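You operate a simulated robot arm through the tools that you are given. There is no shell and no other tool. Be economical: measure what you need, move in short steps, check, and stop when the job is done.

You run a simulated robot arm. Do the job below in one go: nothing can be reset, and whatever is moved stays where it is left.

Task
Stretch the rope to 40 on the puller, then rest its orange end.
Fine: seat the end in the carrier first; the peak shows 40; wind the crank back before you lift the end out and stand it in its rest.

It is judged by the outcome, as a careful person would: the job done as asked, and still so three seconds after it is handed in. It fails if anything else is knocked over, pushed out of place, dropped, spilled or broken.

Robot
A 7-joint arm with a two-finger gripper, on a carriage that runs on a rail from [-162.3, 1.4] to [15.7, -0.1] (x, y) and turns from -3.264 to 2.531 rad about z. Base frame: it is fixed where the carriage stands at the start and does not move with it; the origin is on the floor, on the carriage's upright axis, x ahead of it, y to its left, z up. Units: cm, rad, N and s.
With the tool pointing down near the work surface it reaches from about 36 to 78 cm from the robot's upright axis, wherever it stands. Its first joint turns from -2.897 to 2.897 rad. Places, roughly: crank of the puller [40, -60, 80]; rest of the puller [80, -50, 80]; rope puller [70, -60, 80]; socket of the carrier [70, -60, 80]. Payload 2.45 kg.
Tool frame: the origin (TCP) is the grasp point; the fingertips stand 2.3 cm ahead of it; z points along the fingers, y is the line along which they close. The gripper opens to 7.2 cm. The gripper's body begins 4 cm behind the TCP.
Orientation is told as [roll, pitch, yaw] about the base's x, y, z axes, in that order, counted from this pose: with the fingers straight down and closing along the base's y, the tool's x points along the base's -x, its y along +y and its z along -z.

Tools
- The arm moves only by the tool move_arm. Its argument "deltas" is a list that holds one entry, the list of rows, each a list of 7 numbers: the turn, a rotation vector about the tool's x, y, z in units of 90 degrees (1.0 is 90 degrees), then the shift along the tool's x, y, z in units of 500 mm (1.0 is 500 mm), then the finger opening in m, from 0 to 0.072. In form: [[[rx, ry, rz, tx, ty, tz, gripper], ...]]. A call has 1 to 8 rows; each row is the pose to reach, as a shift and turn from the pose commanded when the call began, along the tool's axes at that moment. A call with a number of a shift or a turn outside -1 to 1 is refused whole. A row lasts 0.2 s, in which the tool goes at most 5 cm and 0.15 rad; a call with a longer step from one row to the next is refused whole, and so is a gripper value outside its range. A pose out of reach is approached as far as the arm can. The call stops where the force on the tool passes 90 N (or 10 N more than at its start, if that is more) or the arm is blocked; 0.2 s more then pass. The fingers move at their own pace (about 7.2 cm/s each) and stop on an object; they squeeze with about 36 N. The grip force told is the motor's: it shows also when the fingers shut on nothing. Time passes only in rows, and 0.2 s behind the last, so rows that repeat a pose let the fingers close. The reply holds the time, the measured pose of the TCP, the force on the tool along the base axes, the opening and the grip force, in the units named above and with some noise, with the torque about the TCP (base axes, N m) and any sound that the robot's microphone picked up.
- Cameras (640 x 400 px; columns grow to the right, rows downward): "scene" is now at [-0.51, 11.62, 147.64]; the picture's right is [-0.79, -0.61, 0.00], its down [-0.32, 0.41, -0.85] and it looks along [0.52, -0.67, -0.52] (base axes); focal length 287 px, centre (320, 200). "wrist" rides on the gripper at [7.8, 1.7, -6.6] in the tool frame; the picture's right is [-0.22, 0.98, 0.00], its down [-0.56, -0.12, -0.82] and it looks along [-0.80, -0.18, 0.57] (tool axes); focal length 234 px, centre (320, 200).
- get_image(camera): a new picture of that camera. The clock stands still meanwhile.
- lift_body(by): slides the trunk up (or, below 0, down) by that many cm; the arm and the scene camera ride with it, the base frame stays. It gives what a move gives, with no picture.
- steer(legs): drives the robot by 1 to 6 legs, each [ahead, left, turn to the left] in cm, cm and rad, along the robot's own axes; the way and the turn of a leg run together, so that a leg with both is an arc; at most 150 cm and 3.142 rad a leg. The arm and the cameras ride along, it lands a little off, and it stops where it bumps. It keeps to its track: a leg is cut to what the track allows. It gives what a move gives.
- head_to(pan, tilt): turns the head with the scene camera to pan (to the left, within 2.705 rad either way) and tilt (down, from -0.506 to 1.204), counted from straight ahead of the robot. It gives what a move gives.
- measure_at(camera, pixels): for up to 12 pixels [column, row] of the newest picture of that camera ("zoom" is the newest enlarged one), the place [x, y, z] in the base frame of the surface seen there, good to about 0.2 cm, but the place of the scene camera against the robot may be out by one fixed shift of up to 1.2 cm in any direction. The clock stands still meanwhile.
- close_up(camera, box): a new picture of the part [left, top, right, bottom] of that camera's present view, enlarged. The clock stands still meanwhile.
- hand_in(): hands the job in; it is judged then, once.

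Keep the steps short. Do not move on a guess: measure, check each grasp and each placing, and mend mistakes. In all there are 80 turns and 60 pictures (those below and enlarged ones count). Leave the gripper open and the arm clear of the work at the hand-in unless told otherwise, and finish with a single line.

The tools are called after "Request:" as a command line: name --argument value ..., lists and objects as JSON in quotes. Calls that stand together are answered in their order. move_arm: Moves the arm, as the interface text tells. Its arguments: {"type":"object","properties":{"deltas":{"type":"array","items":{"type":"array","items":{"type":"array","items":{"type":"number"}}}}},"required":["deltas"]} The other tools are called the same way: lift_body (by) slides the trunk up or down; steer (legs) drives the base; head_to (pan, tilt) turns the head that bears the scene camera; get_image (camera) takes a picture; measure_at (camera, pixels) gives the place of the surface under pixels of a picture; close_up (camera, box) takes an enlarged picture of a part of a camera's view; hand_in () hands the job in.

At the start:

```text
clock: 0.0
tool_pos: [28.02, -38.45, 108.83]
ee_rot: [-0.001, 0.0, 0.002]
ft_force: [-0.5, 0.3, -0.3]
ft_torque: [0.03, 0.03, -0.03]
width: 7.19
grip_force: 0.0
trunk travel left (down, up): [-45.0, 14.0]
robot x, y, heading: [0.2, -0.15, -0.002]
head pan, tilt: [-0.911, 0.55]
```

scene: 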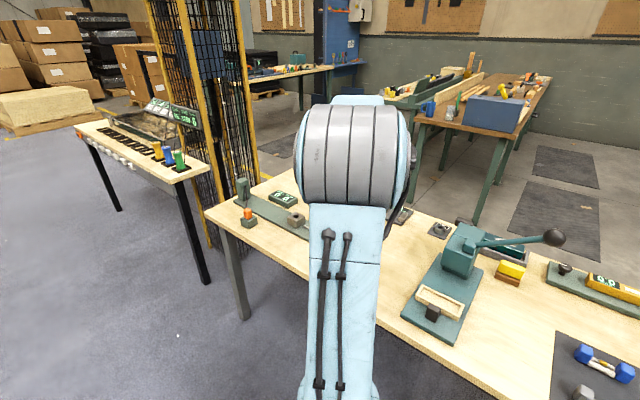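
wrist: 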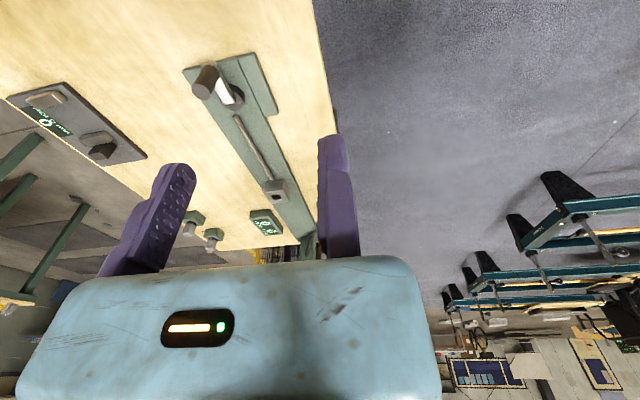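

The wrist view shows the puller: crank near (215,85), carrier near (275,190), and a display near (265,222). In the scene view the orange end is near (248,215). I'll enlarge both.

Request:
close_up --camera "wrist" --box '[170, 40, 350, 270]'

Request:
close_up --camera "scene" --box '[200, 160, 320, 250]'

```text
1.74 times, centred on (260, 155) of wrist
```

zoom: 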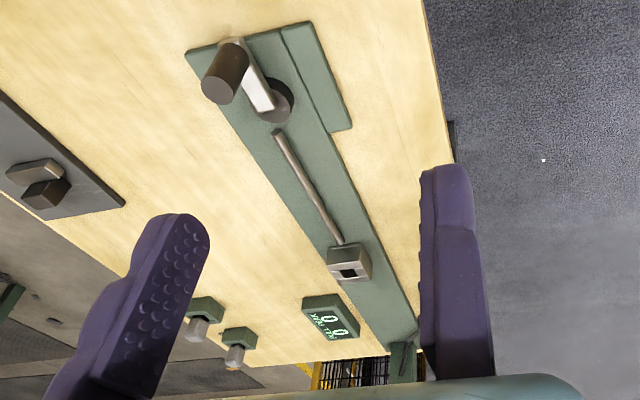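

```text
4.44 times, centred on (260, 205) of scene
```

zoom: 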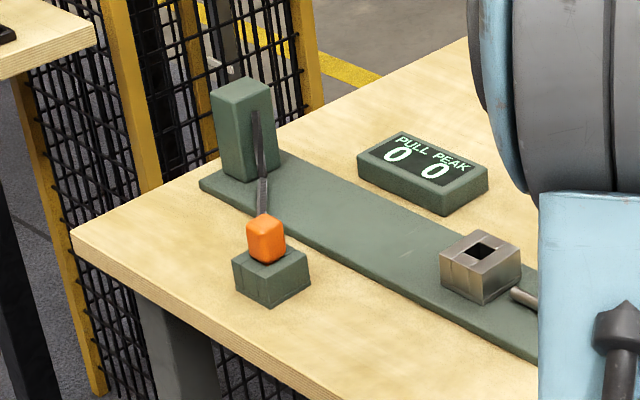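

The orange end stands in a rest on the near side. The metal carrier is near zoom (480,262) and the display reads 0 / 0. I'll measure these in the scene zoom.

Request:
measure_at --camera "zoom" --pixels '[[268, 228], [266, 250], [256, 275], [300, 258], [243, 258], [478, 232], [442, 253], [520, 262], [484, 278], [482, 250], [262, 190], [254, 115]]'

Request:
get_image --camera "wrist"

```text
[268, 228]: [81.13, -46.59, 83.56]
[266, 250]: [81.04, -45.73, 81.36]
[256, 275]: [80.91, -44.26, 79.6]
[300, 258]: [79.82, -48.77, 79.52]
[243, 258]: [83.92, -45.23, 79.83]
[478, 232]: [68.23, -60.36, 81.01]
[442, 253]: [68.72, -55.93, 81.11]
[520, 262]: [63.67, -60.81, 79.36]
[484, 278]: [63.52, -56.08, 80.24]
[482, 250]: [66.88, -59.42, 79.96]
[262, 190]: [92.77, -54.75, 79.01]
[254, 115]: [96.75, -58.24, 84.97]
```

```text
55 pictures are left
```

wrist: 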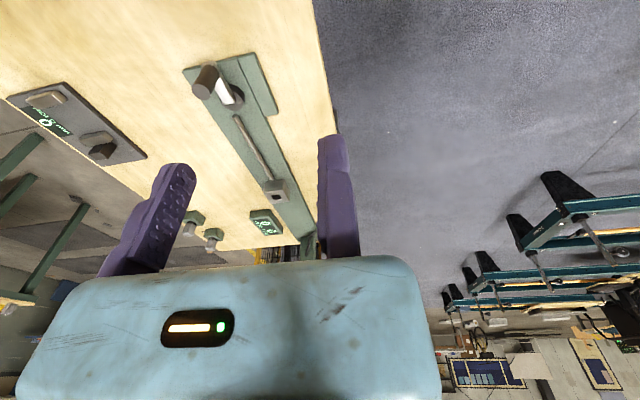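

Next I'll measure the carrier and crank from the wrist view so I can compare the two cameras.

Request:
close_up --camera "wrist" --box '[180, 50, 310, 130]'

Request:
measure_at --camera "wrist" --pixels '[[210, 90], [200, 92], [222, 92], [236, 98], [264, 186], [282, 182], [276, 184], [280, 200], [236, 118], [266, 178], [205, 72]]'

```text
4.92 times, centred on (245, 90) of wrist
```

zoom: 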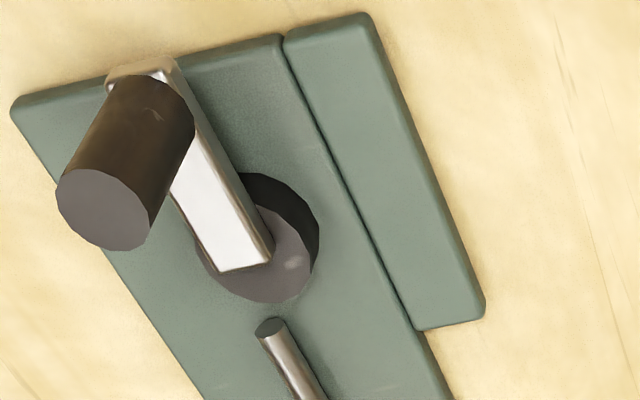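

```text
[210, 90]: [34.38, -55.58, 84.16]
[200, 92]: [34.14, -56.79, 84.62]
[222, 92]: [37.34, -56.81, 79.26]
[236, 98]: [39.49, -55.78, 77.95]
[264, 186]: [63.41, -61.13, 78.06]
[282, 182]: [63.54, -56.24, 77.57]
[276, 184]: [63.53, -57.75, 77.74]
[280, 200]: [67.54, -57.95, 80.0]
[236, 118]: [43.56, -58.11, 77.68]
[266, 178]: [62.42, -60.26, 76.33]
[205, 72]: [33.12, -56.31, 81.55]
```

The crank knob stands upright near (34,-56.5), top about z 84.7, and its pivot is near (39.5,-57). The rest and carrier are at the edge of reach, so I'll drive to the rail's forward end. The tool is high at z 108, so it stays clear.

Request:
steer --legs '[[15.5, 0, 0]]'

Request:
get_image --camera "wrist"

Request:
get_image --camera "scene"

```text
clock: 1.4
tool_pos: [43.28, -38.46, 108.86]
ee_rot: [-0.001, 0.001, -0.002]
ft_force: [0.8, 0.0, 0.4]
ft_torque: [-0.04, 0.01, -0.05]
width: 7.2
grip_force: 0.2
trunk travel left (down, up): [-45.0, 14.0]
robot x, y, heading: [15.49, -0.17, -0.008]
head pan, tilt: [-0.911, 0.55]
```

```text
53 pictures are left
```

wrist: 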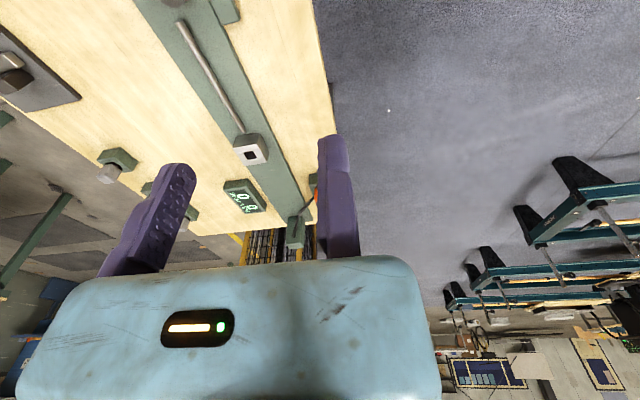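

```text
52 pictures are left
```

scene: 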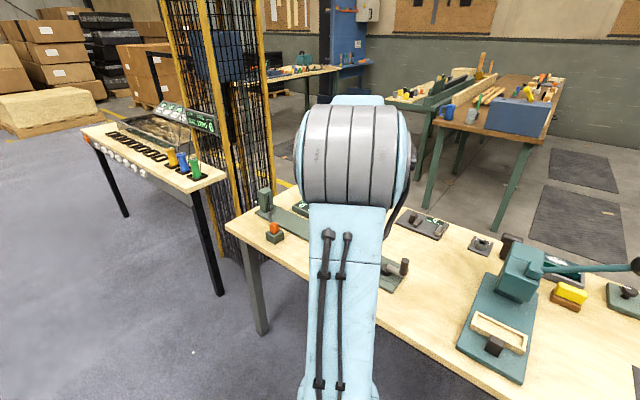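

Both cameras now see the carrier and the orange end. I'll take close-ups to compare them.

Request:
close_up --camera "wrist" --box '[210, 110, 330, 250]'

Request:
measure_at --camera "zoom" --pixels '[[320, 200]]'

Request:
close_up --camera "scene" --box '[240, 175, 320, 245]'

```text
2.86 times, centred on (270, 180) of wrist
```

zoom: 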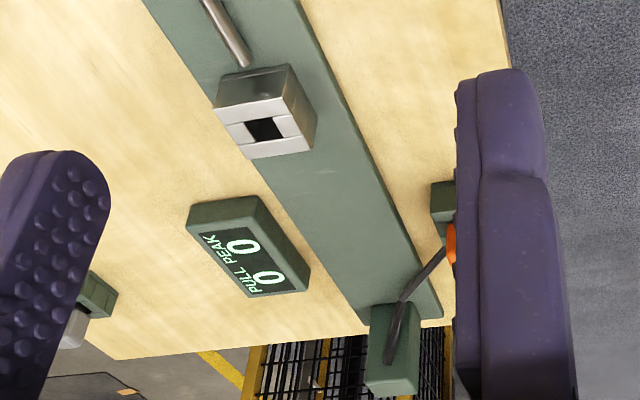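

```text
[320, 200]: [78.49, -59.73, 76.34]
```

```text
5.71 times, centred on (280, 210) of scene
```

zoom: 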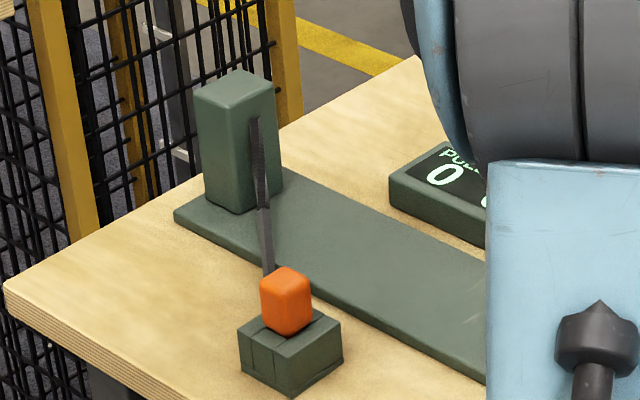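

Request:
measure_at --camera "wrist" --pixels '[[236, 149], [259, 144], [266, 161], [246, 164], [251, 155], [240, 157], [262, 152], [245, 205], [252, 193], [237, 130]]'

Request:
measure_at --camera "zoom" --pixels '[[286, 275], [265, 282], [308, 282], [287, 300], [285, 325], [300, 345], [262, 345], [335, 325], [268, 265], [262, 200], [440, 185], [400, 205]]'

```text
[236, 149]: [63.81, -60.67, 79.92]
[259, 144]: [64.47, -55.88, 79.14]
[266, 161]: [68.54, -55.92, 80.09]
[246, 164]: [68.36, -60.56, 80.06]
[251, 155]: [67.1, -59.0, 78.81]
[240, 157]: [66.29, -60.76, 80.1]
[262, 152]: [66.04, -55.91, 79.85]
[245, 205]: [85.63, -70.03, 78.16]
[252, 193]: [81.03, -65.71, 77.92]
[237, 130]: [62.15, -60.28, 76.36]
```

```text
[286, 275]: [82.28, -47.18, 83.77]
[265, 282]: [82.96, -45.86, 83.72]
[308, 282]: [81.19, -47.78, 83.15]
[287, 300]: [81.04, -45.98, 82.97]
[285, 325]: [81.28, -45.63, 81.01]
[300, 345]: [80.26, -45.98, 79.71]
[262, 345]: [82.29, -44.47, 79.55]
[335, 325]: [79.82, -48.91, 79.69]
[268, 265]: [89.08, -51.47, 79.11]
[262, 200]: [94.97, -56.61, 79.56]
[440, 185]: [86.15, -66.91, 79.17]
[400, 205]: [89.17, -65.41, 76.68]
```

Wrist readings put the carrier's top at z≈80, centred at about (66.2,-58.3). The scene camera reads nearly the same in x and y, but about 0.7 cm high in z. The orange end is near (82,-46.8). I'll move above it with a slight outward tilt of 0.3 rad for reach, staying high.

Request:
move_arm --deltas '[[[0, -0.024, 0, -0.084, -0.021, 0.034, 0.072], [0, -0.048, 0, -0.168, -0.042, 0.068, 0.072], [0, -0.072, 0, -0.252, -0.062, 0.102, 0.072], [0, -0.096, 0, -0.336, -0.083, 0.136, 0.072], [0, -0.12, 0, -0.42, -0.104, 0.17, 0.072], [0, -0.144, 0, -0.504, -0.125, 0.204, 0.072], [0, -0.168, 0, -0.588, -0.145, 0.238, 0.072], [0, -0.191, 0, -0.66, -0.166, 0.265, 0.072]]]'

Request:
get_image --camera "wrist"

```text
clock: 3.2
tool_pos: [76.4, -46.85, 95.75]
ee_rot: [0.001, -0.302, -0.001]
ft_force: [-0.1, -0.2, 0.0]
ft_torque: [0.0, 0.0, -0.04]
width: 7.23
grip_force: 0.0
trunk travel left (down, up): [-45.0, 14.0]
robot x, y, heading: [15.74, -0.08, -0.002]
head pan, tilt: [-0.911, 0.55]
```

```text
49 pictures are left
```

wrist: 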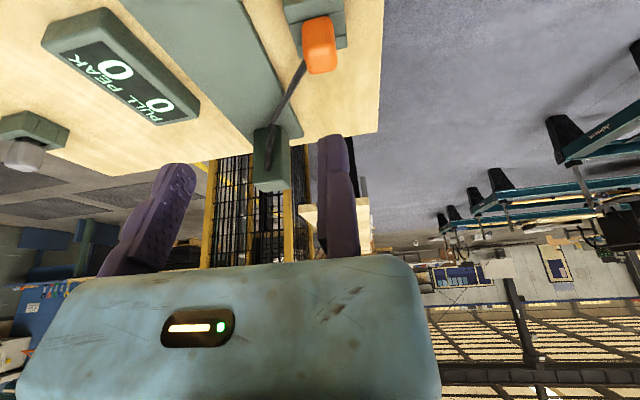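

The orange end is in clear view near (321,45). I'll enlarge it and measure it.

Request:
close_up --camera "wrist" --box '[260, 0, 380, 80]'

Request:
measure_at --camera "wrist" --pixels '[[308, 60], [322, 58], [336, 58], [309, 70], [331, 70], [303, 30], [330, 20], [318, 35], [295, 25], [344, 20], [296, 75], [320, 65]]'

```text
5.00 times, centred on (320, 40) of wrist
```

zoom: 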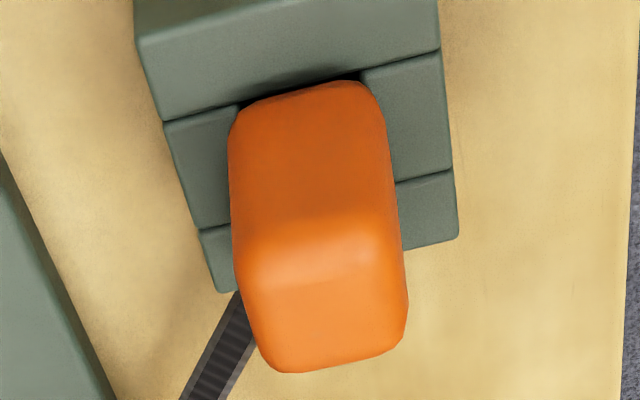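

```text
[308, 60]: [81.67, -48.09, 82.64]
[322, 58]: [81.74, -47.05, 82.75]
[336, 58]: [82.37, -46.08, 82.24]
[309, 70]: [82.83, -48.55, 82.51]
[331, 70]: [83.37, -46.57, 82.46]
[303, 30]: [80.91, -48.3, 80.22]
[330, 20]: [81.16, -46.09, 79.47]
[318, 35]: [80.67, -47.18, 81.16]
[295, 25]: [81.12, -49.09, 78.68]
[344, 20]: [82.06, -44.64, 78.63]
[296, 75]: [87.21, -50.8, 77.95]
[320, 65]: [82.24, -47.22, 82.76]
```

I'll measure points along the rest's front edge to get its yaw.

Request:
measure_at --camera "zoom" --pixels '[[175, 112], [428, 48], [206, 222], [445, 165], [222, 285], [452, 235], [240, 180], [385, 150], [250, 280], [400, 270], [275, 350], [395, 330]]'

```text
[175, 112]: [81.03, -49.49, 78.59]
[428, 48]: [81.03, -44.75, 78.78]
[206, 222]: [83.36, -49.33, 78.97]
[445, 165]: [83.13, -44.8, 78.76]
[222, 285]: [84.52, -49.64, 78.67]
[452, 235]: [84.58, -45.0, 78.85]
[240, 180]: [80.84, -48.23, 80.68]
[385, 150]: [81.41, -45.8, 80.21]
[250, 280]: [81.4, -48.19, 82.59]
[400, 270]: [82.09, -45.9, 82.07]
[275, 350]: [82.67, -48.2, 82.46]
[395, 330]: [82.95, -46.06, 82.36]
```

The rest is square to the axes. The end is centred at about (82.1,-47.1), with its top at z 82.8. I'll approach along the tool axis to z≈81.8 with the fingers open.

Request:
move_arm --deltas '[[[0, 0, 0, -0.0254, -0.005, 0.06, 0.072], [0, 0, 0, -0.0254, -0.005, 0.12, 0.072], [0, 0, 0, -0.0254, -0.005, 0.18, 0.072], [0, 0, 0, -0.0254, -0.005, 0.23, 0.072], [0, 0, 0, -0.0254, -0.005, 0.27, 0.072], [0, 0, 0, -0.0254, -0.005, 0.292, 0.072], [0, 0, 0, -0.0254, -0.005, 0.292, 0.072]]]'

Request:
get_image --camera "wrist"

```text
clock: 4.6
tool_pos: [81.3, -47.59, 85.03]
ee_rot: [-0.022, -0.329, -0.001]
ft_force: [-25.3, 13.8, 43.0]
ft_torque: [0.52, 0.48, 0.29]
width: 7.2
grip_force: 0.1
trunk travel left (down, up): [-45.0, 14.0]
robot x, y, heading: [15.29, 0.0, -0.001]
head pan, tilt: [-0.911, 0.55]
stopped in row 6: the force on the tool passed its limit (the readings are from after the stop); the commanded pose is now the measured one
```

```text
47 pictures are left
```

wrist: 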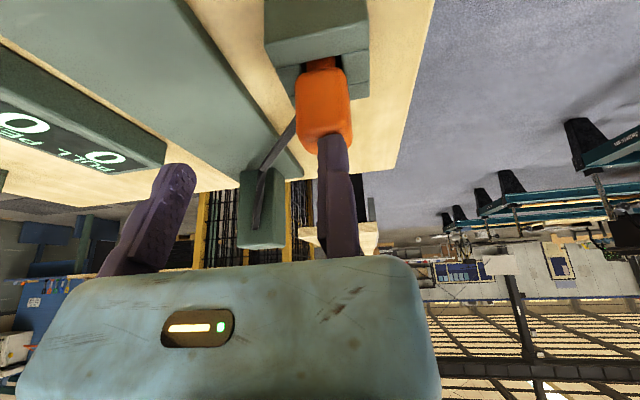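

The call stopped on a contact force. The right finger, near (332,150), appears to be over the orange block, so the fingers aren't where I assumed. I'll measure the fingertips themselves and the block before moving.

Request:
measure_at --camera "wrist" --pixels '[[328, 142], [345, 150], [335, 200], [175, 172], [185, 180], [160, 220], [325, 110], [305, 100], [345, 100], [325, 128], [340, 245], [120, 262]]'

Request:
close_up --camera "wrist" --box '[260, 40, 400, 180]'

Request:
get_image --camera "scene"

```text
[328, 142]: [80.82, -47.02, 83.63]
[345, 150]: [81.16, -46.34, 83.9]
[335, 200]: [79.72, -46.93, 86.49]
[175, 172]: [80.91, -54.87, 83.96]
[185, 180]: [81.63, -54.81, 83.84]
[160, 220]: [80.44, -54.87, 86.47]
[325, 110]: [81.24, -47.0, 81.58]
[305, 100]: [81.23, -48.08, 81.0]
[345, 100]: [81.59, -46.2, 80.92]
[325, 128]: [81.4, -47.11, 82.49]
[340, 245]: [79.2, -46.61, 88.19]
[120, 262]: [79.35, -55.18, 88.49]
```

```text
2.86 times, centred on (330, 110) of wrist
```

zoom: 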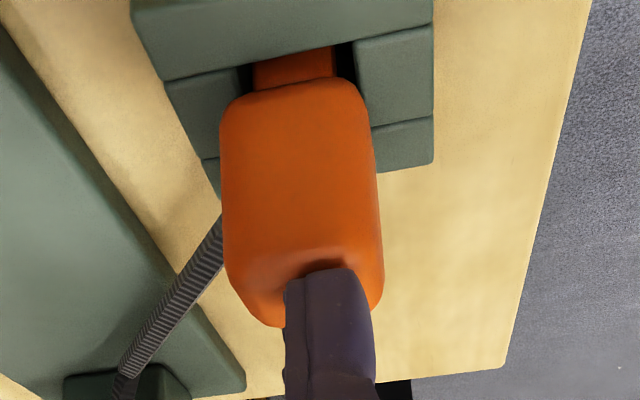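

```text
45 pictures are left
```

scene: 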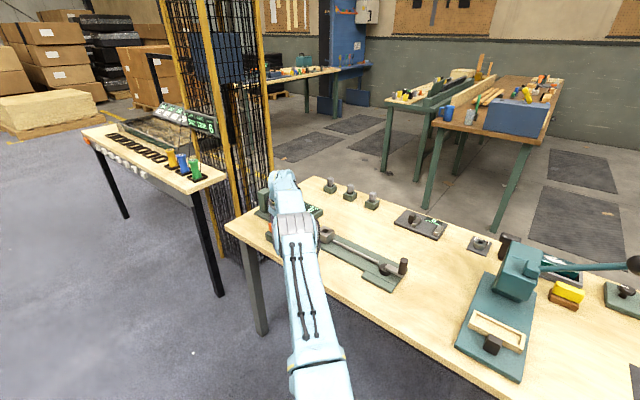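

The fingertip centre measures y≈-50.85 in the wrist frame, while the reported TCP is -47.6. The fingers therefore stand about 3.3 cm toward -y of the reported TCP. The block measures y≈-47.1. I'll back off, correct the small tilt, shift +3.75 cm in y and look again.

Request:
move_arm --deltas '[[[0, 0, 0, 0, 0, -0.04, 0.072], [-0.014, 0.017, 0, 0, 0, -0.08, 0.072], [-0.014, 0.017, 0, 0, 0.04, -0.08, 0.072], [-0.014, 0.017, 0, 0, 0.075, -0.08, 0.072], [-0.014, 0.017, 0, 0, 0.075, -0.08, 0.072]]]'

Request:
get_image --camera "wrist"

```text
clock: 5.8
tool_pos: [80.42, -43.77, 87.83]
ee_rot: [0.007, -0.291, 0.001]
ft_force: [1.0, 0.7, 0.1]
ft_torque: [-0.02, 0.0, -0.04]
width: 7.21
grip_force: 0.0
trunk travel left (down, up): [-45.0, 14.0]
robot x, y, heading: [15.23, 0.1, -0.004]
head pan, tilt: [-0.911, 0.55]
```

```text
44 pictures are left
```

wrist: 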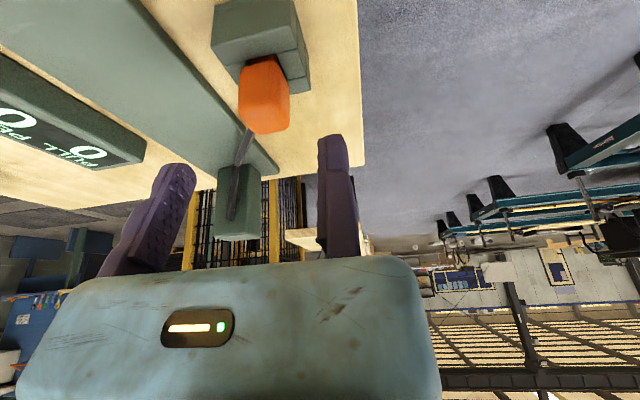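

Request:
measure_at --camera "wrist" --pixels '[[319, 145], [345, 150], [325, 150], [190, 172], [175, 172], [242, 85], [264, 115], [287, 85], [250, 130], [280, 128], [262, 90], [265, 62]]'

Request:
close_up --camera "wrist" --box '[160, 0, 360, 180]'

```text
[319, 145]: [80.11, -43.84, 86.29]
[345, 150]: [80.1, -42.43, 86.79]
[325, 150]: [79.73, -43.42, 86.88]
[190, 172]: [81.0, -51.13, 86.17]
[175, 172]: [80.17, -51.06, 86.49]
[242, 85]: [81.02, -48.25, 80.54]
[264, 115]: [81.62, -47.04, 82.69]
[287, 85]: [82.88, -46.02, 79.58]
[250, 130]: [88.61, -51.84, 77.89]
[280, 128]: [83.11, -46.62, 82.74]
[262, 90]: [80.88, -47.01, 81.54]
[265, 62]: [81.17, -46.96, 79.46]
```

```text
2.22 times, centred on (260, 90) of wrist
```

zoom: 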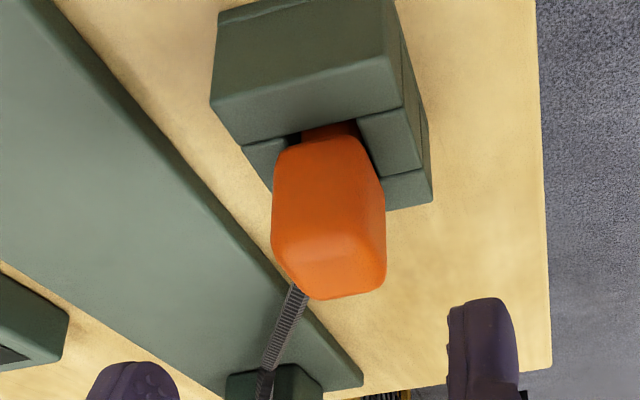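

The finger centre is now within 0.35 cm of the block in y. I'll nudge +0.3 and descend part way.

Request:
move_arm --deltas '[[[0, 0, 0, 0, 0.006, 0.04, 0.072], [0, 0, 0, 0, 0.006, 0.08, 0.072], [0, 0, 0, 0, 0.006, 0.08, 0.072]]]'

```text
clock: 6.6
tool_pos: [81.68, -43.38, 83.9]
ee_rot: [0.009, -0.292, -0.001]
ft_force: [-0.1, -0.4, 0.1]
ft_torque: [-0.02, 0.0, 0.0]
width: 7.2
grip_force: 0.0
trunk travel left (down, up): [-45.0, 14.0]
robot x, y, heading: [15.48, 0.02, -0.006]
head pan, tilt: [-0.911, 0.55]
```

The tool tracked well and touched nothing. I'll go down the last 2 cm and look.

Request:
move_arm --deltas '[[[0, 0, 0, 0, 0, 0.02, 0.072], [0, 0, 0, 0, 0, 0.04, 0.072], [0, 0, 0, 0, 0, 0.04, 0.072]]]'

Request:
get_image --camera "wrist"

```text
clock: 7.4
tool_pos: [82.26, -43.49, 81.89]
ee_rot: [0.006, -0.292, -0.001]
ft_force: [0.1, -0.2, -0.7]
ft_torque: [0.03, -0.05, -0.03]
width: 7.19
grip_force: 0.0
trunk travel left (down, up): [-45.0, 14.0]
robot x, y, heading: [15.09, 0.02, -0.001]
head pan, tilt: [-0.911, 0.55]
```

```text
42 pictures are left
```

wrist: 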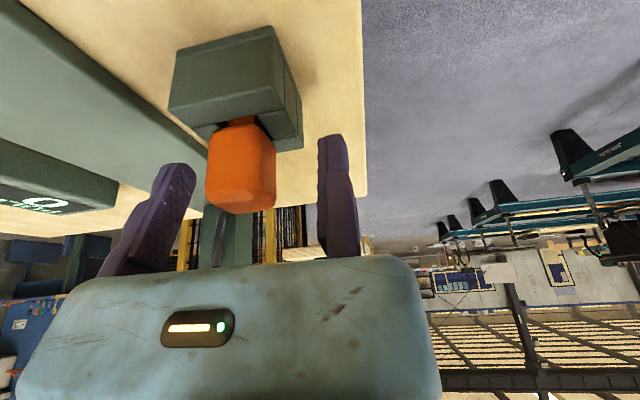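

Request:
measure_at --camera "wrist" --pixels '[[210, 165], [238, 165], [272, 165], [245, 205], [320, 145], [325, 160], [188, 172], [178, 190], [240, 122], [335, 145]]'

```text
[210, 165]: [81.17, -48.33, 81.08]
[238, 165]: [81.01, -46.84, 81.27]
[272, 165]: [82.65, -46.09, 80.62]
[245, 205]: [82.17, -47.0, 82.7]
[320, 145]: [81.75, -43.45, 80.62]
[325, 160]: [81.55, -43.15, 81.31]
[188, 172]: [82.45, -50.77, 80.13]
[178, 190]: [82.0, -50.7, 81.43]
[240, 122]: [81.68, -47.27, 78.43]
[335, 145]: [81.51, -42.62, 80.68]
```

The finger centre (-47.1) matches the block (-47.15). I'll close the gripper.

Request:
move_arm --deltas '[[[0, 0, 0, 0, 0, 0, 0.04], [0, 0, 0, 0, 0, 0, 0.01], [0, 0, 0, 0, 0, 0, 0.01], [0, 0, 0, 0, 0, 0, 0.01], [0, 0, 0, 0, 0, 0, 0.01]]]'

Request:
get_image --camera "wrist"

```text
clock: 8.6
tool_pos: [82.07, -43.73, 81.97]
ee_rot: [0.005, -0.292, -0.002]
ft_force: [-0.2, -25.0, 12.1]
ft_torque: [-1.12, -0.08, -0.1]
width: 4.43
grip_force: 26.0
trunk travel left (down, up): [-45.0, 14.0]
robot x, y, heading: [15.17, -0.27, -0.006]
head pan, tilt: [-0.911, 0.55]
```

```text
41 pictures are left
```

wrist: 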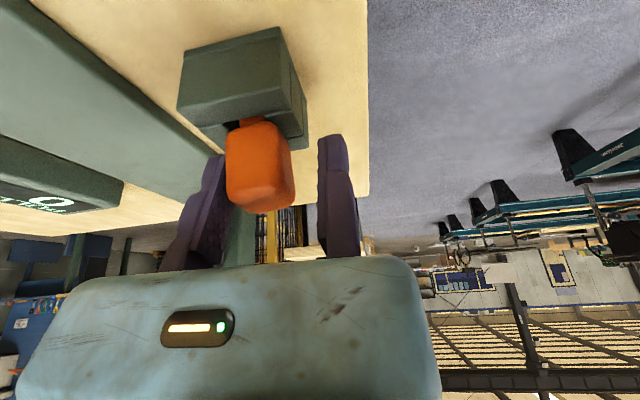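

Only the left finger moves. The right finger stayed at its place (column 318) and the side force is -25 N. The right jaw is therefore effectively fixed at the TCP's y, which explains the offset. I'll reopen, move toward -y so the fixed jaw just about meets the block, and measure again.

Request:
move_arm --deltas '[[[0, 0, 0, 0, 0, 0, 0.072], [0, 0, 0, 0, 0, 0, 0.072], [0, 0, 0, 0, 0, 0, 0.072], [0, 0, 0, 0, -0.02, 0, 0.072], [0, 0, 0, 0, -0.04, 0, 0.072], [0, 0, 0, 0, -0.04, 0, 0.072]]]'

Request:
get_image --camera "wrist"

Request:
measure_at --camera "wrist" --pixels '[[320, 145], [325, 160], [260, 165], [285, 165], [305, 165], [278, 205]]'

```text
clock: 10.0
tool_pos: [82.04, -45.5, 81.9]
ee_rot: [0.007, -0.291, -0.002]
ft_force: [0.1, -0.1, 0.2]
ft_torque: [-0.01, 0.0, -0.01]
width: 7.2
grip_force: 0.0
trunk travel left (down, up): [-45.0, 14.0]
robot x, y, heading: [15.01, -0.52, 0.001]
head pan, tilt: [-0.911, 0.55]
```

```text
40 pictures are left
```

wrist: 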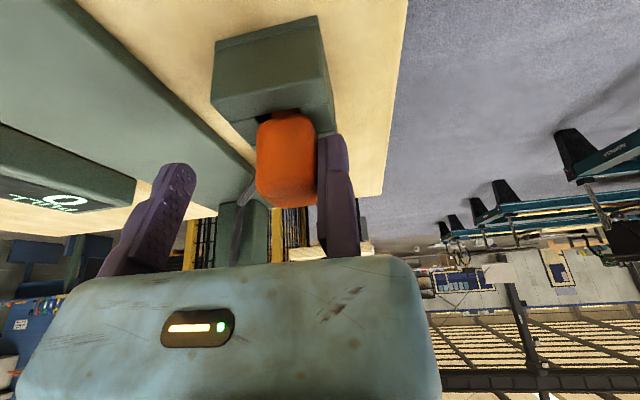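

```text
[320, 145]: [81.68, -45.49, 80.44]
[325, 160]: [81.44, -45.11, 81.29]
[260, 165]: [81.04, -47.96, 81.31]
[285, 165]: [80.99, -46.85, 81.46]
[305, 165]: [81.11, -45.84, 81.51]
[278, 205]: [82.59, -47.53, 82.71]
```

The gap to the fixed jaw is now about 0.2 cm. I'll nudge -0.1 and close.

Request:
move_arm --deltas '[[[0, 0, 0, 0, -0.002, 0, 0.05], [0, 0, 0, 0, -0.002, 0, 0.01], [0, 0, 0, 0, -0.002, 0, 0.01], [0, 0, 0, 0, -0.002, 0, 0.01], [0, 0, 0, 0, -0.002, 0, 0.01], [0, 0, 0, 0, -0.002, 0, 0.01]]]'

Request:
get_image --camera "wrist"

```text
clock: 11.4
tool_pos: [82.08, -45.6, 81.98]
ee_rot: [0.007, -0.291, -0.002]
ft_force: [1.5, -2.7, 2.1]
ft_torque: [-0.19, -0.02, -0.03]
width: 2.67
grip_force: 35.8
trunk travel left (down, up): [-45.0, 14.0]
robot x, y, heading: [15.07, -0.06, 0.001]
head pan, tilt: [-0.911, 0.55]
```

```text
39 pictures are left
```

wrist: 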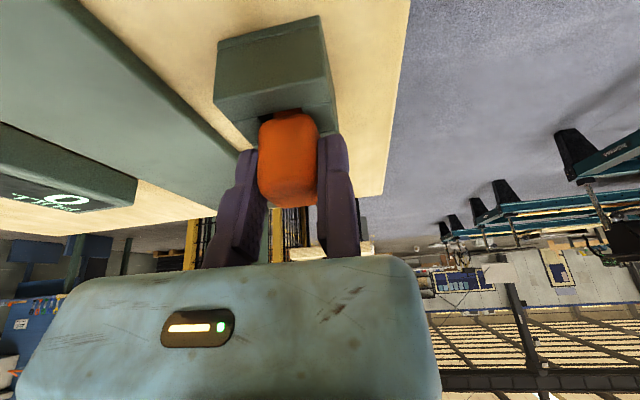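

The end is held: width 2.67, 36 N, even on both sides. I'll lift straight up 5 cm and check.

Request:
move_arm --deltas '[[[0, 0, 0, -0.0057, 0, -0.0192, 0.01], [0, 0, 0, -0.0115, 0, -0.0383, 0.01], [0, 0, 0, -0.0172, 0, -0.0575, 0.01], [0, 0, 0, -0.023, 0, -0.0766, 0.01], [0, 0, 0, -0.0287, 0, -0.0958, 0.01], [0, 0, 0, -0.0287, 0, -0.0958, 0.01]]]'

Request:
get_image --camera "wrist"

```text
clock: 12.8
tool_pos: [82.1, -45.58, 87.08]
ee_rot: [0.008, -0.291, -0.001]
ft_force: [-0.2, 0.6, -0.4]
ft_torque: [-0.02, 0.05, -0.01]
width: 2.67
grip_force: 36.3
trunk travel left (down, up): [-45.0, 14.0]
robot x, y, heading: [15.25, -0.09, 0.001]
head pan, tilt: [-0.911, 0.55]
```

```text
38 pictures are left
```

wrist: 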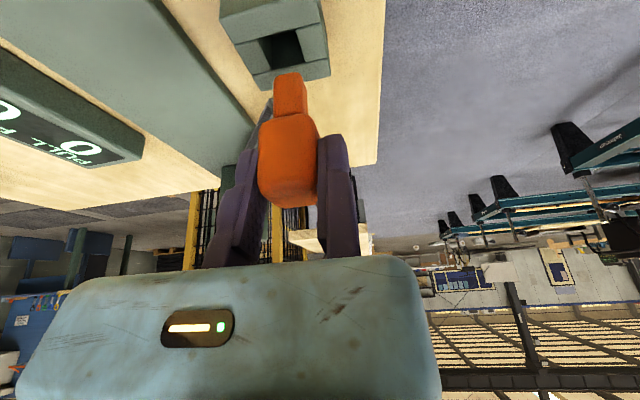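

It's lifted, with the peg visible at (290,95) and the rest hole at (283,45). I'll measure the peg and the hole.

Request:
close_up --camera "wrist" --box '[200, 0, 350, 215]'

Request:
measure_at --camera "wrist" --pixels '[[276, 85], [290, 85], [304, 85], [290, 76], [290, 105], [290, 130], [265, 140], [312, 140], [262, 42], [301, 32], [270, 60], [302, 55]]'

```text
1.86 times, centred on (275, 108) of wrist
```

zoom: 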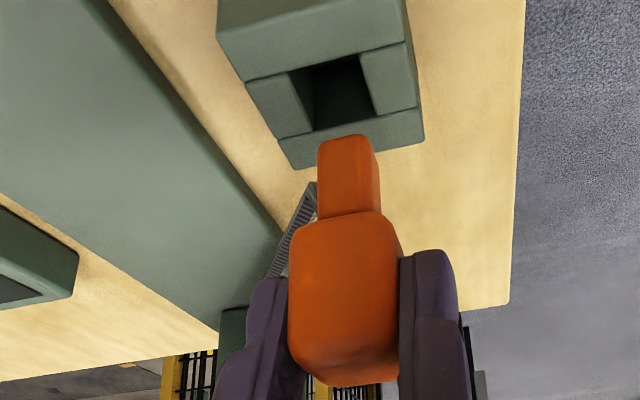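

```text
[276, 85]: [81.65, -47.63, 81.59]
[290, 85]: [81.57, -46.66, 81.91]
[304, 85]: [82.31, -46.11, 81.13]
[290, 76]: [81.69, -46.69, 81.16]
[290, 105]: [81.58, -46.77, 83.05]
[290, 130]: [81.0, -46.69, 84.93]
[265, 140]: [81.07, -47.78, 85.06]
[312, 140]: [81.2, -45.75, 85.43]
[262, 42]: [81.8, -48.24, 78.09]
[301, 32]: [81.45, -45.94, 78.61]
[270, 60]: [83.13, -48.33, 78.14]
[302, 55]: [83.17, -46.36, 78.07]
```

The peg is centred about +0.2 in x and -1.29 in y from the reported TCP, with its bottom near z 81. The carrier's hole is near (66.15,-58.3), top z 80. I'll carry the end over it at +2 cm, in small steps, and watch the force.

Request:
move_arm --deltas '[[[0, 0, 0, -0.0115, 0, -0.0383, 0.01], [0, 0, 0, 0.05, -0.046, -0.057, 0.01], [0, 0, 0, 0.112, -0.091, -0.0755, 0.01], [0, 0, 0, 0.174, -0.137, -0.094, 0.01], [0, 0, 0, 0.236, -0.182, -0.1125, 0.01], [0, 0, 0, 0.298, -0.228, -0.131, 0.01], [0, 0, 0, 0.298, -0.228, -0.131, 0.01]]]'

Request:
get_image --camera "wrist"

```text
clock: 14.4
tool_pos: [66.03, -57.1, 88.91]
ee_rot: [0.011, -0.292, 0.0]
ft_force: [0.5, 0.4, 0.0]
ft_torque: [0.03, 0.0, 0.01]
width: 2.68
grip_force: 36.3
trunk travel left (down, up): [-45.0, 14.0]
robot x, y, heading: [15.13, 0.04, -0.002]
head pan, tilt: [-0.911, 0.55]
```

```text
36 pictures are left
```

wrist: 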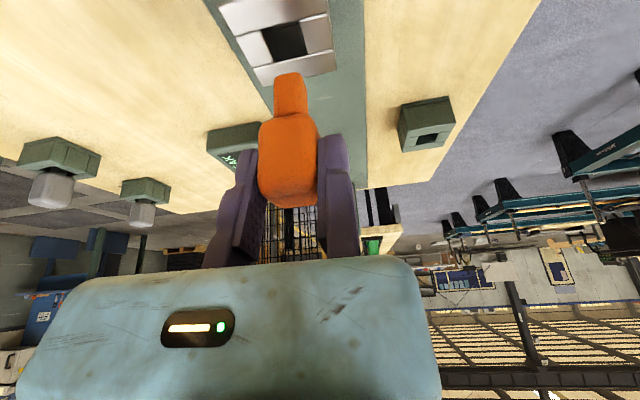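

Request:
close_up --camera "wrist" --box '[200, 0, 370, 110]'

Request:
measure_at --camera "zoom" --pixels '[[220, 115], [390, 60], [255, 200], [408, 165], [200, 140], [270, 270], [420, 45], [440, 225], [285, 340], [330, 330], [340, 285], [375, 310]]'

```text
3.64 times, centred on (285, 55) of wrist
```

zoom: 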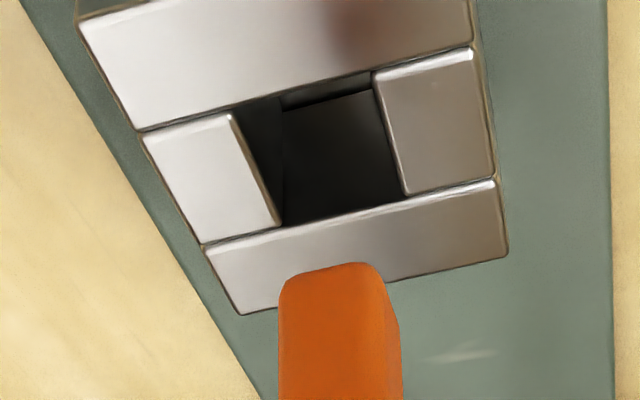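

```text
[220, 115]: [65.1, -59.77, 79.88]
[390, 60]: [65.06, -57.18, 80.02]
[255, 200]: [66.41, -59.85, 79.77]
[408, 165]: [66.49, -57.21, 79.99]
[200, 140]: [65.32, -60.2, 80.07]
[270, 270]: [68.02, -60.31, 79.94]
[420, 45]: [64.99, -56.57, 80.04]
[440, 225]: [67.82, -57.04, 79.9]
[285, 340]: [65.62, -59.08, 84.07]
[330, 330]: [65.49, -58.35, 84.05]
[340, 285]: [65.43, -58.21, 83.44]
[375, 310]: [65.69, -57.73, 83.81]
```

The peg is over the hole within about 0.15 cm: hole centre (66.1,-58.47), peg (66.25,-58.4). I'll lower it straight down 5.2 cm.

Request:
move_arm --deltas '[[[0, 0, 0, 0.0077, -0.001, 0.019, 0.01], [0, 0, 0, 0.0134, -0.001, 0.038, 0.01], [0, 0, 0, 0.0191, -0.001, 0.057, 0.01], [0, 0, 0, 0.0248, -0.001, 0.076, 0.01], [0, 0, 0, 0.032, -0.001, 0.1, 0.01], [0, 0, 0, 0.032, -0.001, 0.1, 0.01]]]'

Request:
get_image --camera "wrist"

```text
clock: 15.8
tool_pos: [65.9, -57.0, 83.56]
ee_rot: [0.007, -0.292, -0.003]
ft_force: [0.6, -1.2, -1.5]
ft_torque: [-0.01, -0.01, 0.02]
width: 2.67
grip_force: 36.0
trunk travel left (down, up): [-45.0, 14.0]
robot x, y, heading: [15.48, -0.12, -0.002]
head pan, tilt: [-0.911, 0.55]
```

```text
34 pictures are left
```

wrist: 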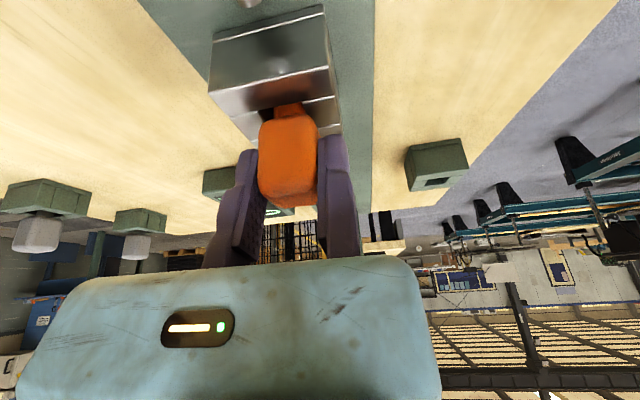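

The peg is inside the hole. I'll lower it gently by up to 0.8 cm more.

Request:
move_arm --deltas '[[[0, 0, 0, 0.0014, 0, 0.0048, 0.01], [0, 0, 0, 0.0029, 0, 0.0096, 0.01], [0, 0, 0, 0.0029, 0, 0.0096, 0.01]]]'

```text
clock: 16.6
tool_pos: [65.95, -57.0, 83.23]
ee_rot: [0.006, -0.293, -0.001]
ft_force: [-0.8, 0.6, 4.3]
ft_torque: [-0.11, 0.01, -0.01]
width: 2.7
grip_force: 35.7
trunk travel left (down, up): [-45.0, 14.0]
robot x, y, heading: [15.07, 0.18, -0.005]
head pan, tilt: [-0.911, 0.55]
```

A light 4 N contact shows right at the expected seat height of 83.2. I'll press 0.2 cm more to confirm.

Request:
move_arm --deltas '[[[0, 0, 0, 0.0012, 0, 0.004, 0.01], [0, 0, 0, 0.0012, 0, 0.004, 0.01]]]'

Request:
close_up --camera "wrist" --box '[190, 0, 370, 220]'

```text
clock: 17.2
tool_pos: [65.9, -56.99, 83.26]
ee_rot: [0.004, -0.296, 0.0]
ft_force: [1.1, 1.9, 20.3]
ft_torque: [-0.33, 0.01, 0.01]
width: 2.68
grip_force: 35.9
trunk travel left (down, up): [-45.0, 14.0]
robot x, y, heading: [15.36, -0.16, -0.005]
head pan, tilt: [-0.911, 0.55]
```

```text
1.82 times, centred on (280, 110) of wrist
```

zoom: 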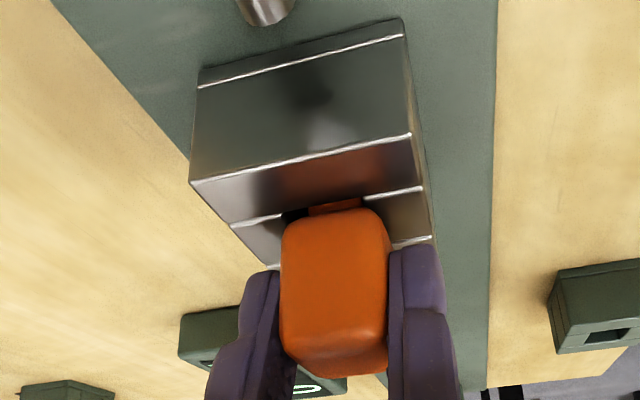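

It's firmly seated: 20 N with no further travel. I'll relieve the press, open, move the fixed jaw 0.6 cm off the block, and back out.

Request:
move_arm --deltas '[[[0, 0, 0, -0.0012, 0, -0.004, 0.01], [0, 0, 0, -0.0012, 0, -0.004, 0.05], [0, 0, 0, -0.0012, 0, -0.004, 0.072], [0, 0, 0, -0.0012, 0, -0.004, 0.072], [0, 0, 0, -0.0012, 0.012, -0.004, 0.072], [0, 0, 0, -0.0012, 0.024, -0.03, 0.072], [0, 0, 0, -0.0012, 0.03, -0.1, 0.072], [0, 0, 0, -0.0012, 0.03, -0.18, 0.072]]]'

Request:
get_image --camera "wrist"

Request:
get_image --camera "scene"

```text
clock: 19.0
tool_pos: [63.42, -55.46, 91.59]
ee_rot: [0.009, -0.291, -0.002]
ft_force: [-0.5, 0.4, -0.7]
ft_torque: [0.0, -0.04, -0.01]
width: 7.21
grip_force: 0.2
trunk travel left (down, up): [-45.0, 14.0]
robot x, y, heading: [15.11, -0.22, -0.007]
head pan, tilt: [-0.911, 0.55]
```

```text
32 pictures are left
```

wrist: 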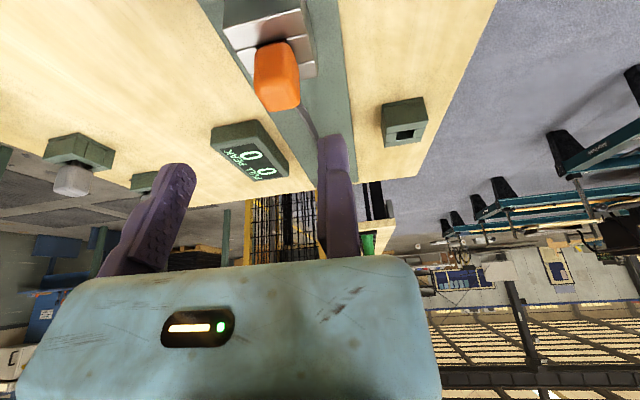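

```text
31 pictures are left
```

scene: 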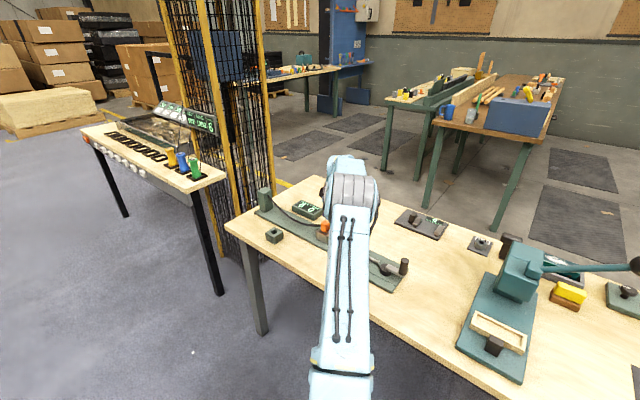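

The end is seated with the rope slack behind it, and the display reads 0 / 0. Next is the crank. I'll move high over it and bring the tool back to vertical.

Request:
move_arm --deltas '[[[0, 0.026, 0, 0.087, 0.006, -0.043, 0.072], [0, 0.053, 0, 0.174, 0.012, -0.085, 0.072], [0, 0.079, 0, 0.26, 0.018, -0.127, 0.072], [0, 0.106, 0, 0.347, 0.024, -0.169, 0.072], [0, 0.132, 0, 0.434, 0.03, -0.211, 0.072], [0, 0.159, 0, 0.521, 0.036, -0.253, 0.072], [0, 0.185, 0, 0.608, 0.04, -0.296, 0.072], [0, 0.185, 0, 0.608, 0.04, -0.296, 0.072]]]'

Request:
get_image --camera "wrist"

```text
clock: 20.8
tool_pos: [29.92, -53.77, 97.42]
ee_rot: [0.006, 0.001, 0.001]
ft_force: [-0.2, -0.3, 0.4]
ft_torque: [-0.03, 0.0, 0.05]
width: 7.2
grip_force: 0.0
trunk travel left (down, up): [-45.0, 14.0]
robot x, y, heading: [15.63, -0.26, -0.001]
head pan, tilt: [-0.911, 0.55]
```

```text
30 pictures are left
```

wrist: 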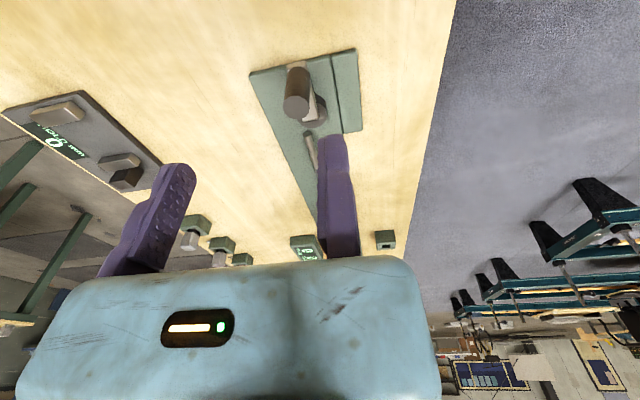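

The crank knob is at (297,92). I'll enlarge and measure it.

Request:
close_up --camera "wrist" --box '[260, 50, 380, 140]'

Request:
measure_at --camera "wrist" --pixels '[[286, 105], [296, 108], [307, 106], [296, 98], [296, 115], [297, 85], [288, 85], [307, 85], [312, 118], [322, 115], [303, 120], [297, 65]]'

```text
4.44 times, centred on (320, 95) of wrist
```

zoom: 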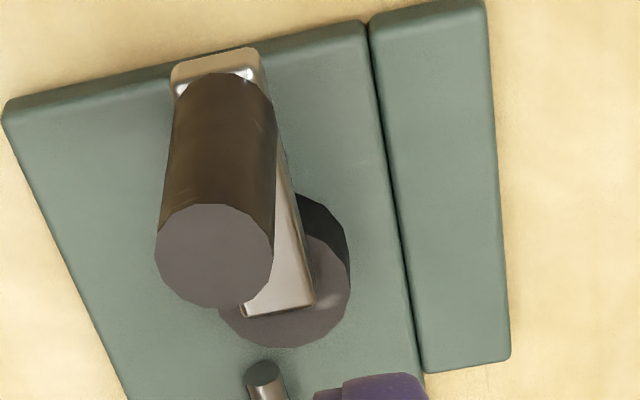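

```text
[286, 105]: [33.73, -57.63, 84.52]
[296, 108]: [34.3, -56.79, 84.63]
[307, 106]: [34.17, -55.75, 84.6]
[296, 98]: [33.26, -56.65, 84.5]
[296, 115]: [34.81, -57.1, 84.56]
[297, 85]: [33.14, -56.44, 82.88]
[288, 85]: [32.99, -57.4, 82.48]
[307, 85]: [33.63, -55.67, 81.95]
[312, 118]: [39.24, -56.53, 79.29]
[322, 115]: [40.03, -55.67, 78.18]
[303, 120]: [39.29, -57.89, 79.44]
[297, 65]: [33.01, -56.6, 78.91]
```

Request:
measure_at --camera "zoom" --pixels '[[246, 312], [310, 300], [280, 306], [285, 200], [300, 250], [225, 315], [284, 342], [342, 290], [335, 325], [250, 338], [180, 82], [255, 70]]'

```text
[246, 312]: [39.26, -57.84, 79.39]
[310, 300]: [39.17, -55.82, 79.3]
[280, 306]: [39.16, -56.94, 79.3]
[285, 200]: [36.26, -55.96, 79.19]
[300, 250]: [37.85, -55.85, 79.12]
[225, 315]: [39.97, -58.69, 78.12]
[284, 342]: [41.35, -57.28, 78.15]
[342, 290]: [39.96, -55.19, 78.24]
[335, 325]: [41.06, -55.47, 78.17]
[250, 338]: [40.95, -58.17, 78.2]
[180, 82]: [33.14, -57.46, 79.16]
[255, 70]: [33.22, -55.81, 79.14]
```

The knob's axis is near (34.2,-56.75), radius 1.2, top z 84.55. The hub centre is near (39.5,-56.9), so the crank radius is about 5.3. I'll bring the fixed jaw just to the knob's +y side and descend to TCP z 82.6.

Request:
move_arm --deltas '[[[0, 0, 0, -0.0856, -0.029, 0, 0.072], [0, 0, 0, -0.0856, -0.029, 0.07, 0.072], [0, 0, 0, -0.0856, -0.029, 0.14, 0.072], [0, 0, 0, -0.0856, -0.029, 0.2, 0.072], [0, 0, 0, -0.0856, -0.029, 0.25, 0.072], [0, 0, 0, -0.0856, -0.029, 0.296, 0.072], [0, 0, 0, -0.0856, -0.029, 0.296, 0.072]]]'

Request:
get_image --camera "wrist"

Request:
measure_at --camera "wrist" --pixels '[[320, 145], [325, 165], [300, 150], [285, 150], [270, 150], [290, 180], [290, 120]]'

```text
clock: 22.4
tool_pos: [34.25, -55.04, 82.2]
ee_rot: [0.007, -0.001, 0.003]
ft_force: [0.3, -0.5, -0.4]
ft_torque: [0.02, 0.01, 0.0]
width: 7.19
grip_force: 0.2
trunk travel left (down, up): [-45.0, 14.0]
robot x, y, heading: [15.44, 0.02, -0.003]
head pan, tilt: [-0.911, 0.55]
```

```text
28 pictures are left
```

wrist: 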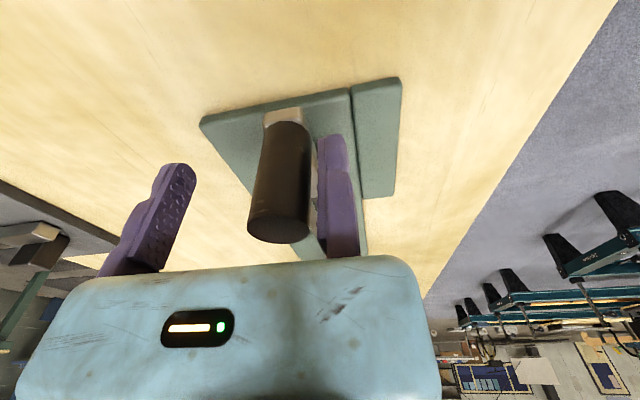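

```text
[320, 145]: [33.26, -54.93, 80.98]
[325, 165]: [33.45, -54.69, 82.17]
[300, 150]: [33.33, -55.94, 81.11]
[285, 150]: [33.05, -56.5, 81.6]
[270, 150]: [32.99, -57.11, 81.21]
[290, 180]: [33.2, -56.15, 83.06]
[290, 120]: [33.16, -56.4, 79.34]
```

The fixed jaw is at y -55.0 and the knob's side is at about -55.5. I'll shift -0.4 and close on the knob.

Request:
move_arm --deltas '[[[0, 0, 0, 0, -0.008, 0, 0.05], [0, 0, 0, 0, -0.008, 0, 0.01], [0, 0, 0, 0, -0.008, 0, 0.01], [0, 0, 0, 0, -0.008, 0, 0.01], [0, 0, 0, 0, -0.008, 0, 0.01], [0, 0, 0, 0, -0.008, 0, 0.01]]]'

Request:
close_up --camera "scene" --box '[240, 170, 440, 300]'

```text
clock: 23.8
tool_pos: [34.24, -55.64, 82.24]
ee_rot: [0.007, 0.001, 0.002]
ft_force: [0.2, -4.8, -3.0]
ft_torque: [-1.58, 0.16, -0.02]
width: 2.45
grip_force: 45.0
trunk travel left (down, up): [-45.0, 14.0]
robot x, y, heading: [15.11, -0.27, -0.004]
head pan, tilt: [-0.911, 0.55]
```

```text
3.08 times, centred on (340, 235) of scene
```

zoom: 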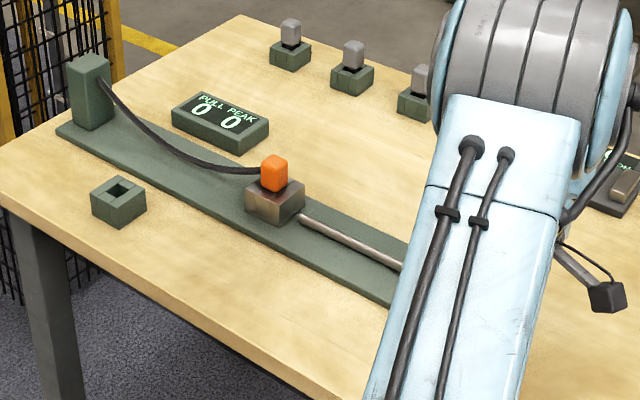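

The knob is gripped: width 2.45, lined up straight behind the hub. From here the scene view shows the display (0 / 0) and the slack rope. I'll try 20° clockwise and watch the force.

Request:
move_arm --deltas '[[[0, 0, 0, -0.0004, 0.0092, 0, 0.01], [0, 0, 0, -0.0016, 0.0184, 0, 0.01], [0, 0, 0, -0.0036, 0.0274, 0, 0.01], [0, 0, 0, -0.0064, 0.0363, 0, 0.01], [0, 0, 0, -0.0064, 0.0363, 0, 0.01]]]'

Request:
close_up --camera "scene" --box '[240, 170, 440, 300]'

```text
clock: 25.0
tool_pos: [34.58, -53.82, 82.24]
ee_rot: [0.009, 0.001, -0.001]
ft_force: [-9.0, -23.9, 1.2]
ft_torque: [-0.63, 0.24, -0.34]
width: 4.23
grip_force: 24.3
trunk travel left (down, up): [-45.0, 14.0]
robot x, y, heading: [15.05, -0.29, 0.003]
head pan, tilt: [-0.911, 0.55]
```

```text
3.08 times, centred on (340, 235) of scene
```

zoom: 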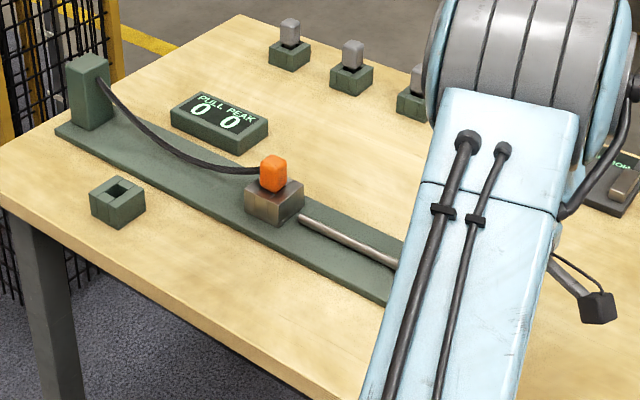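

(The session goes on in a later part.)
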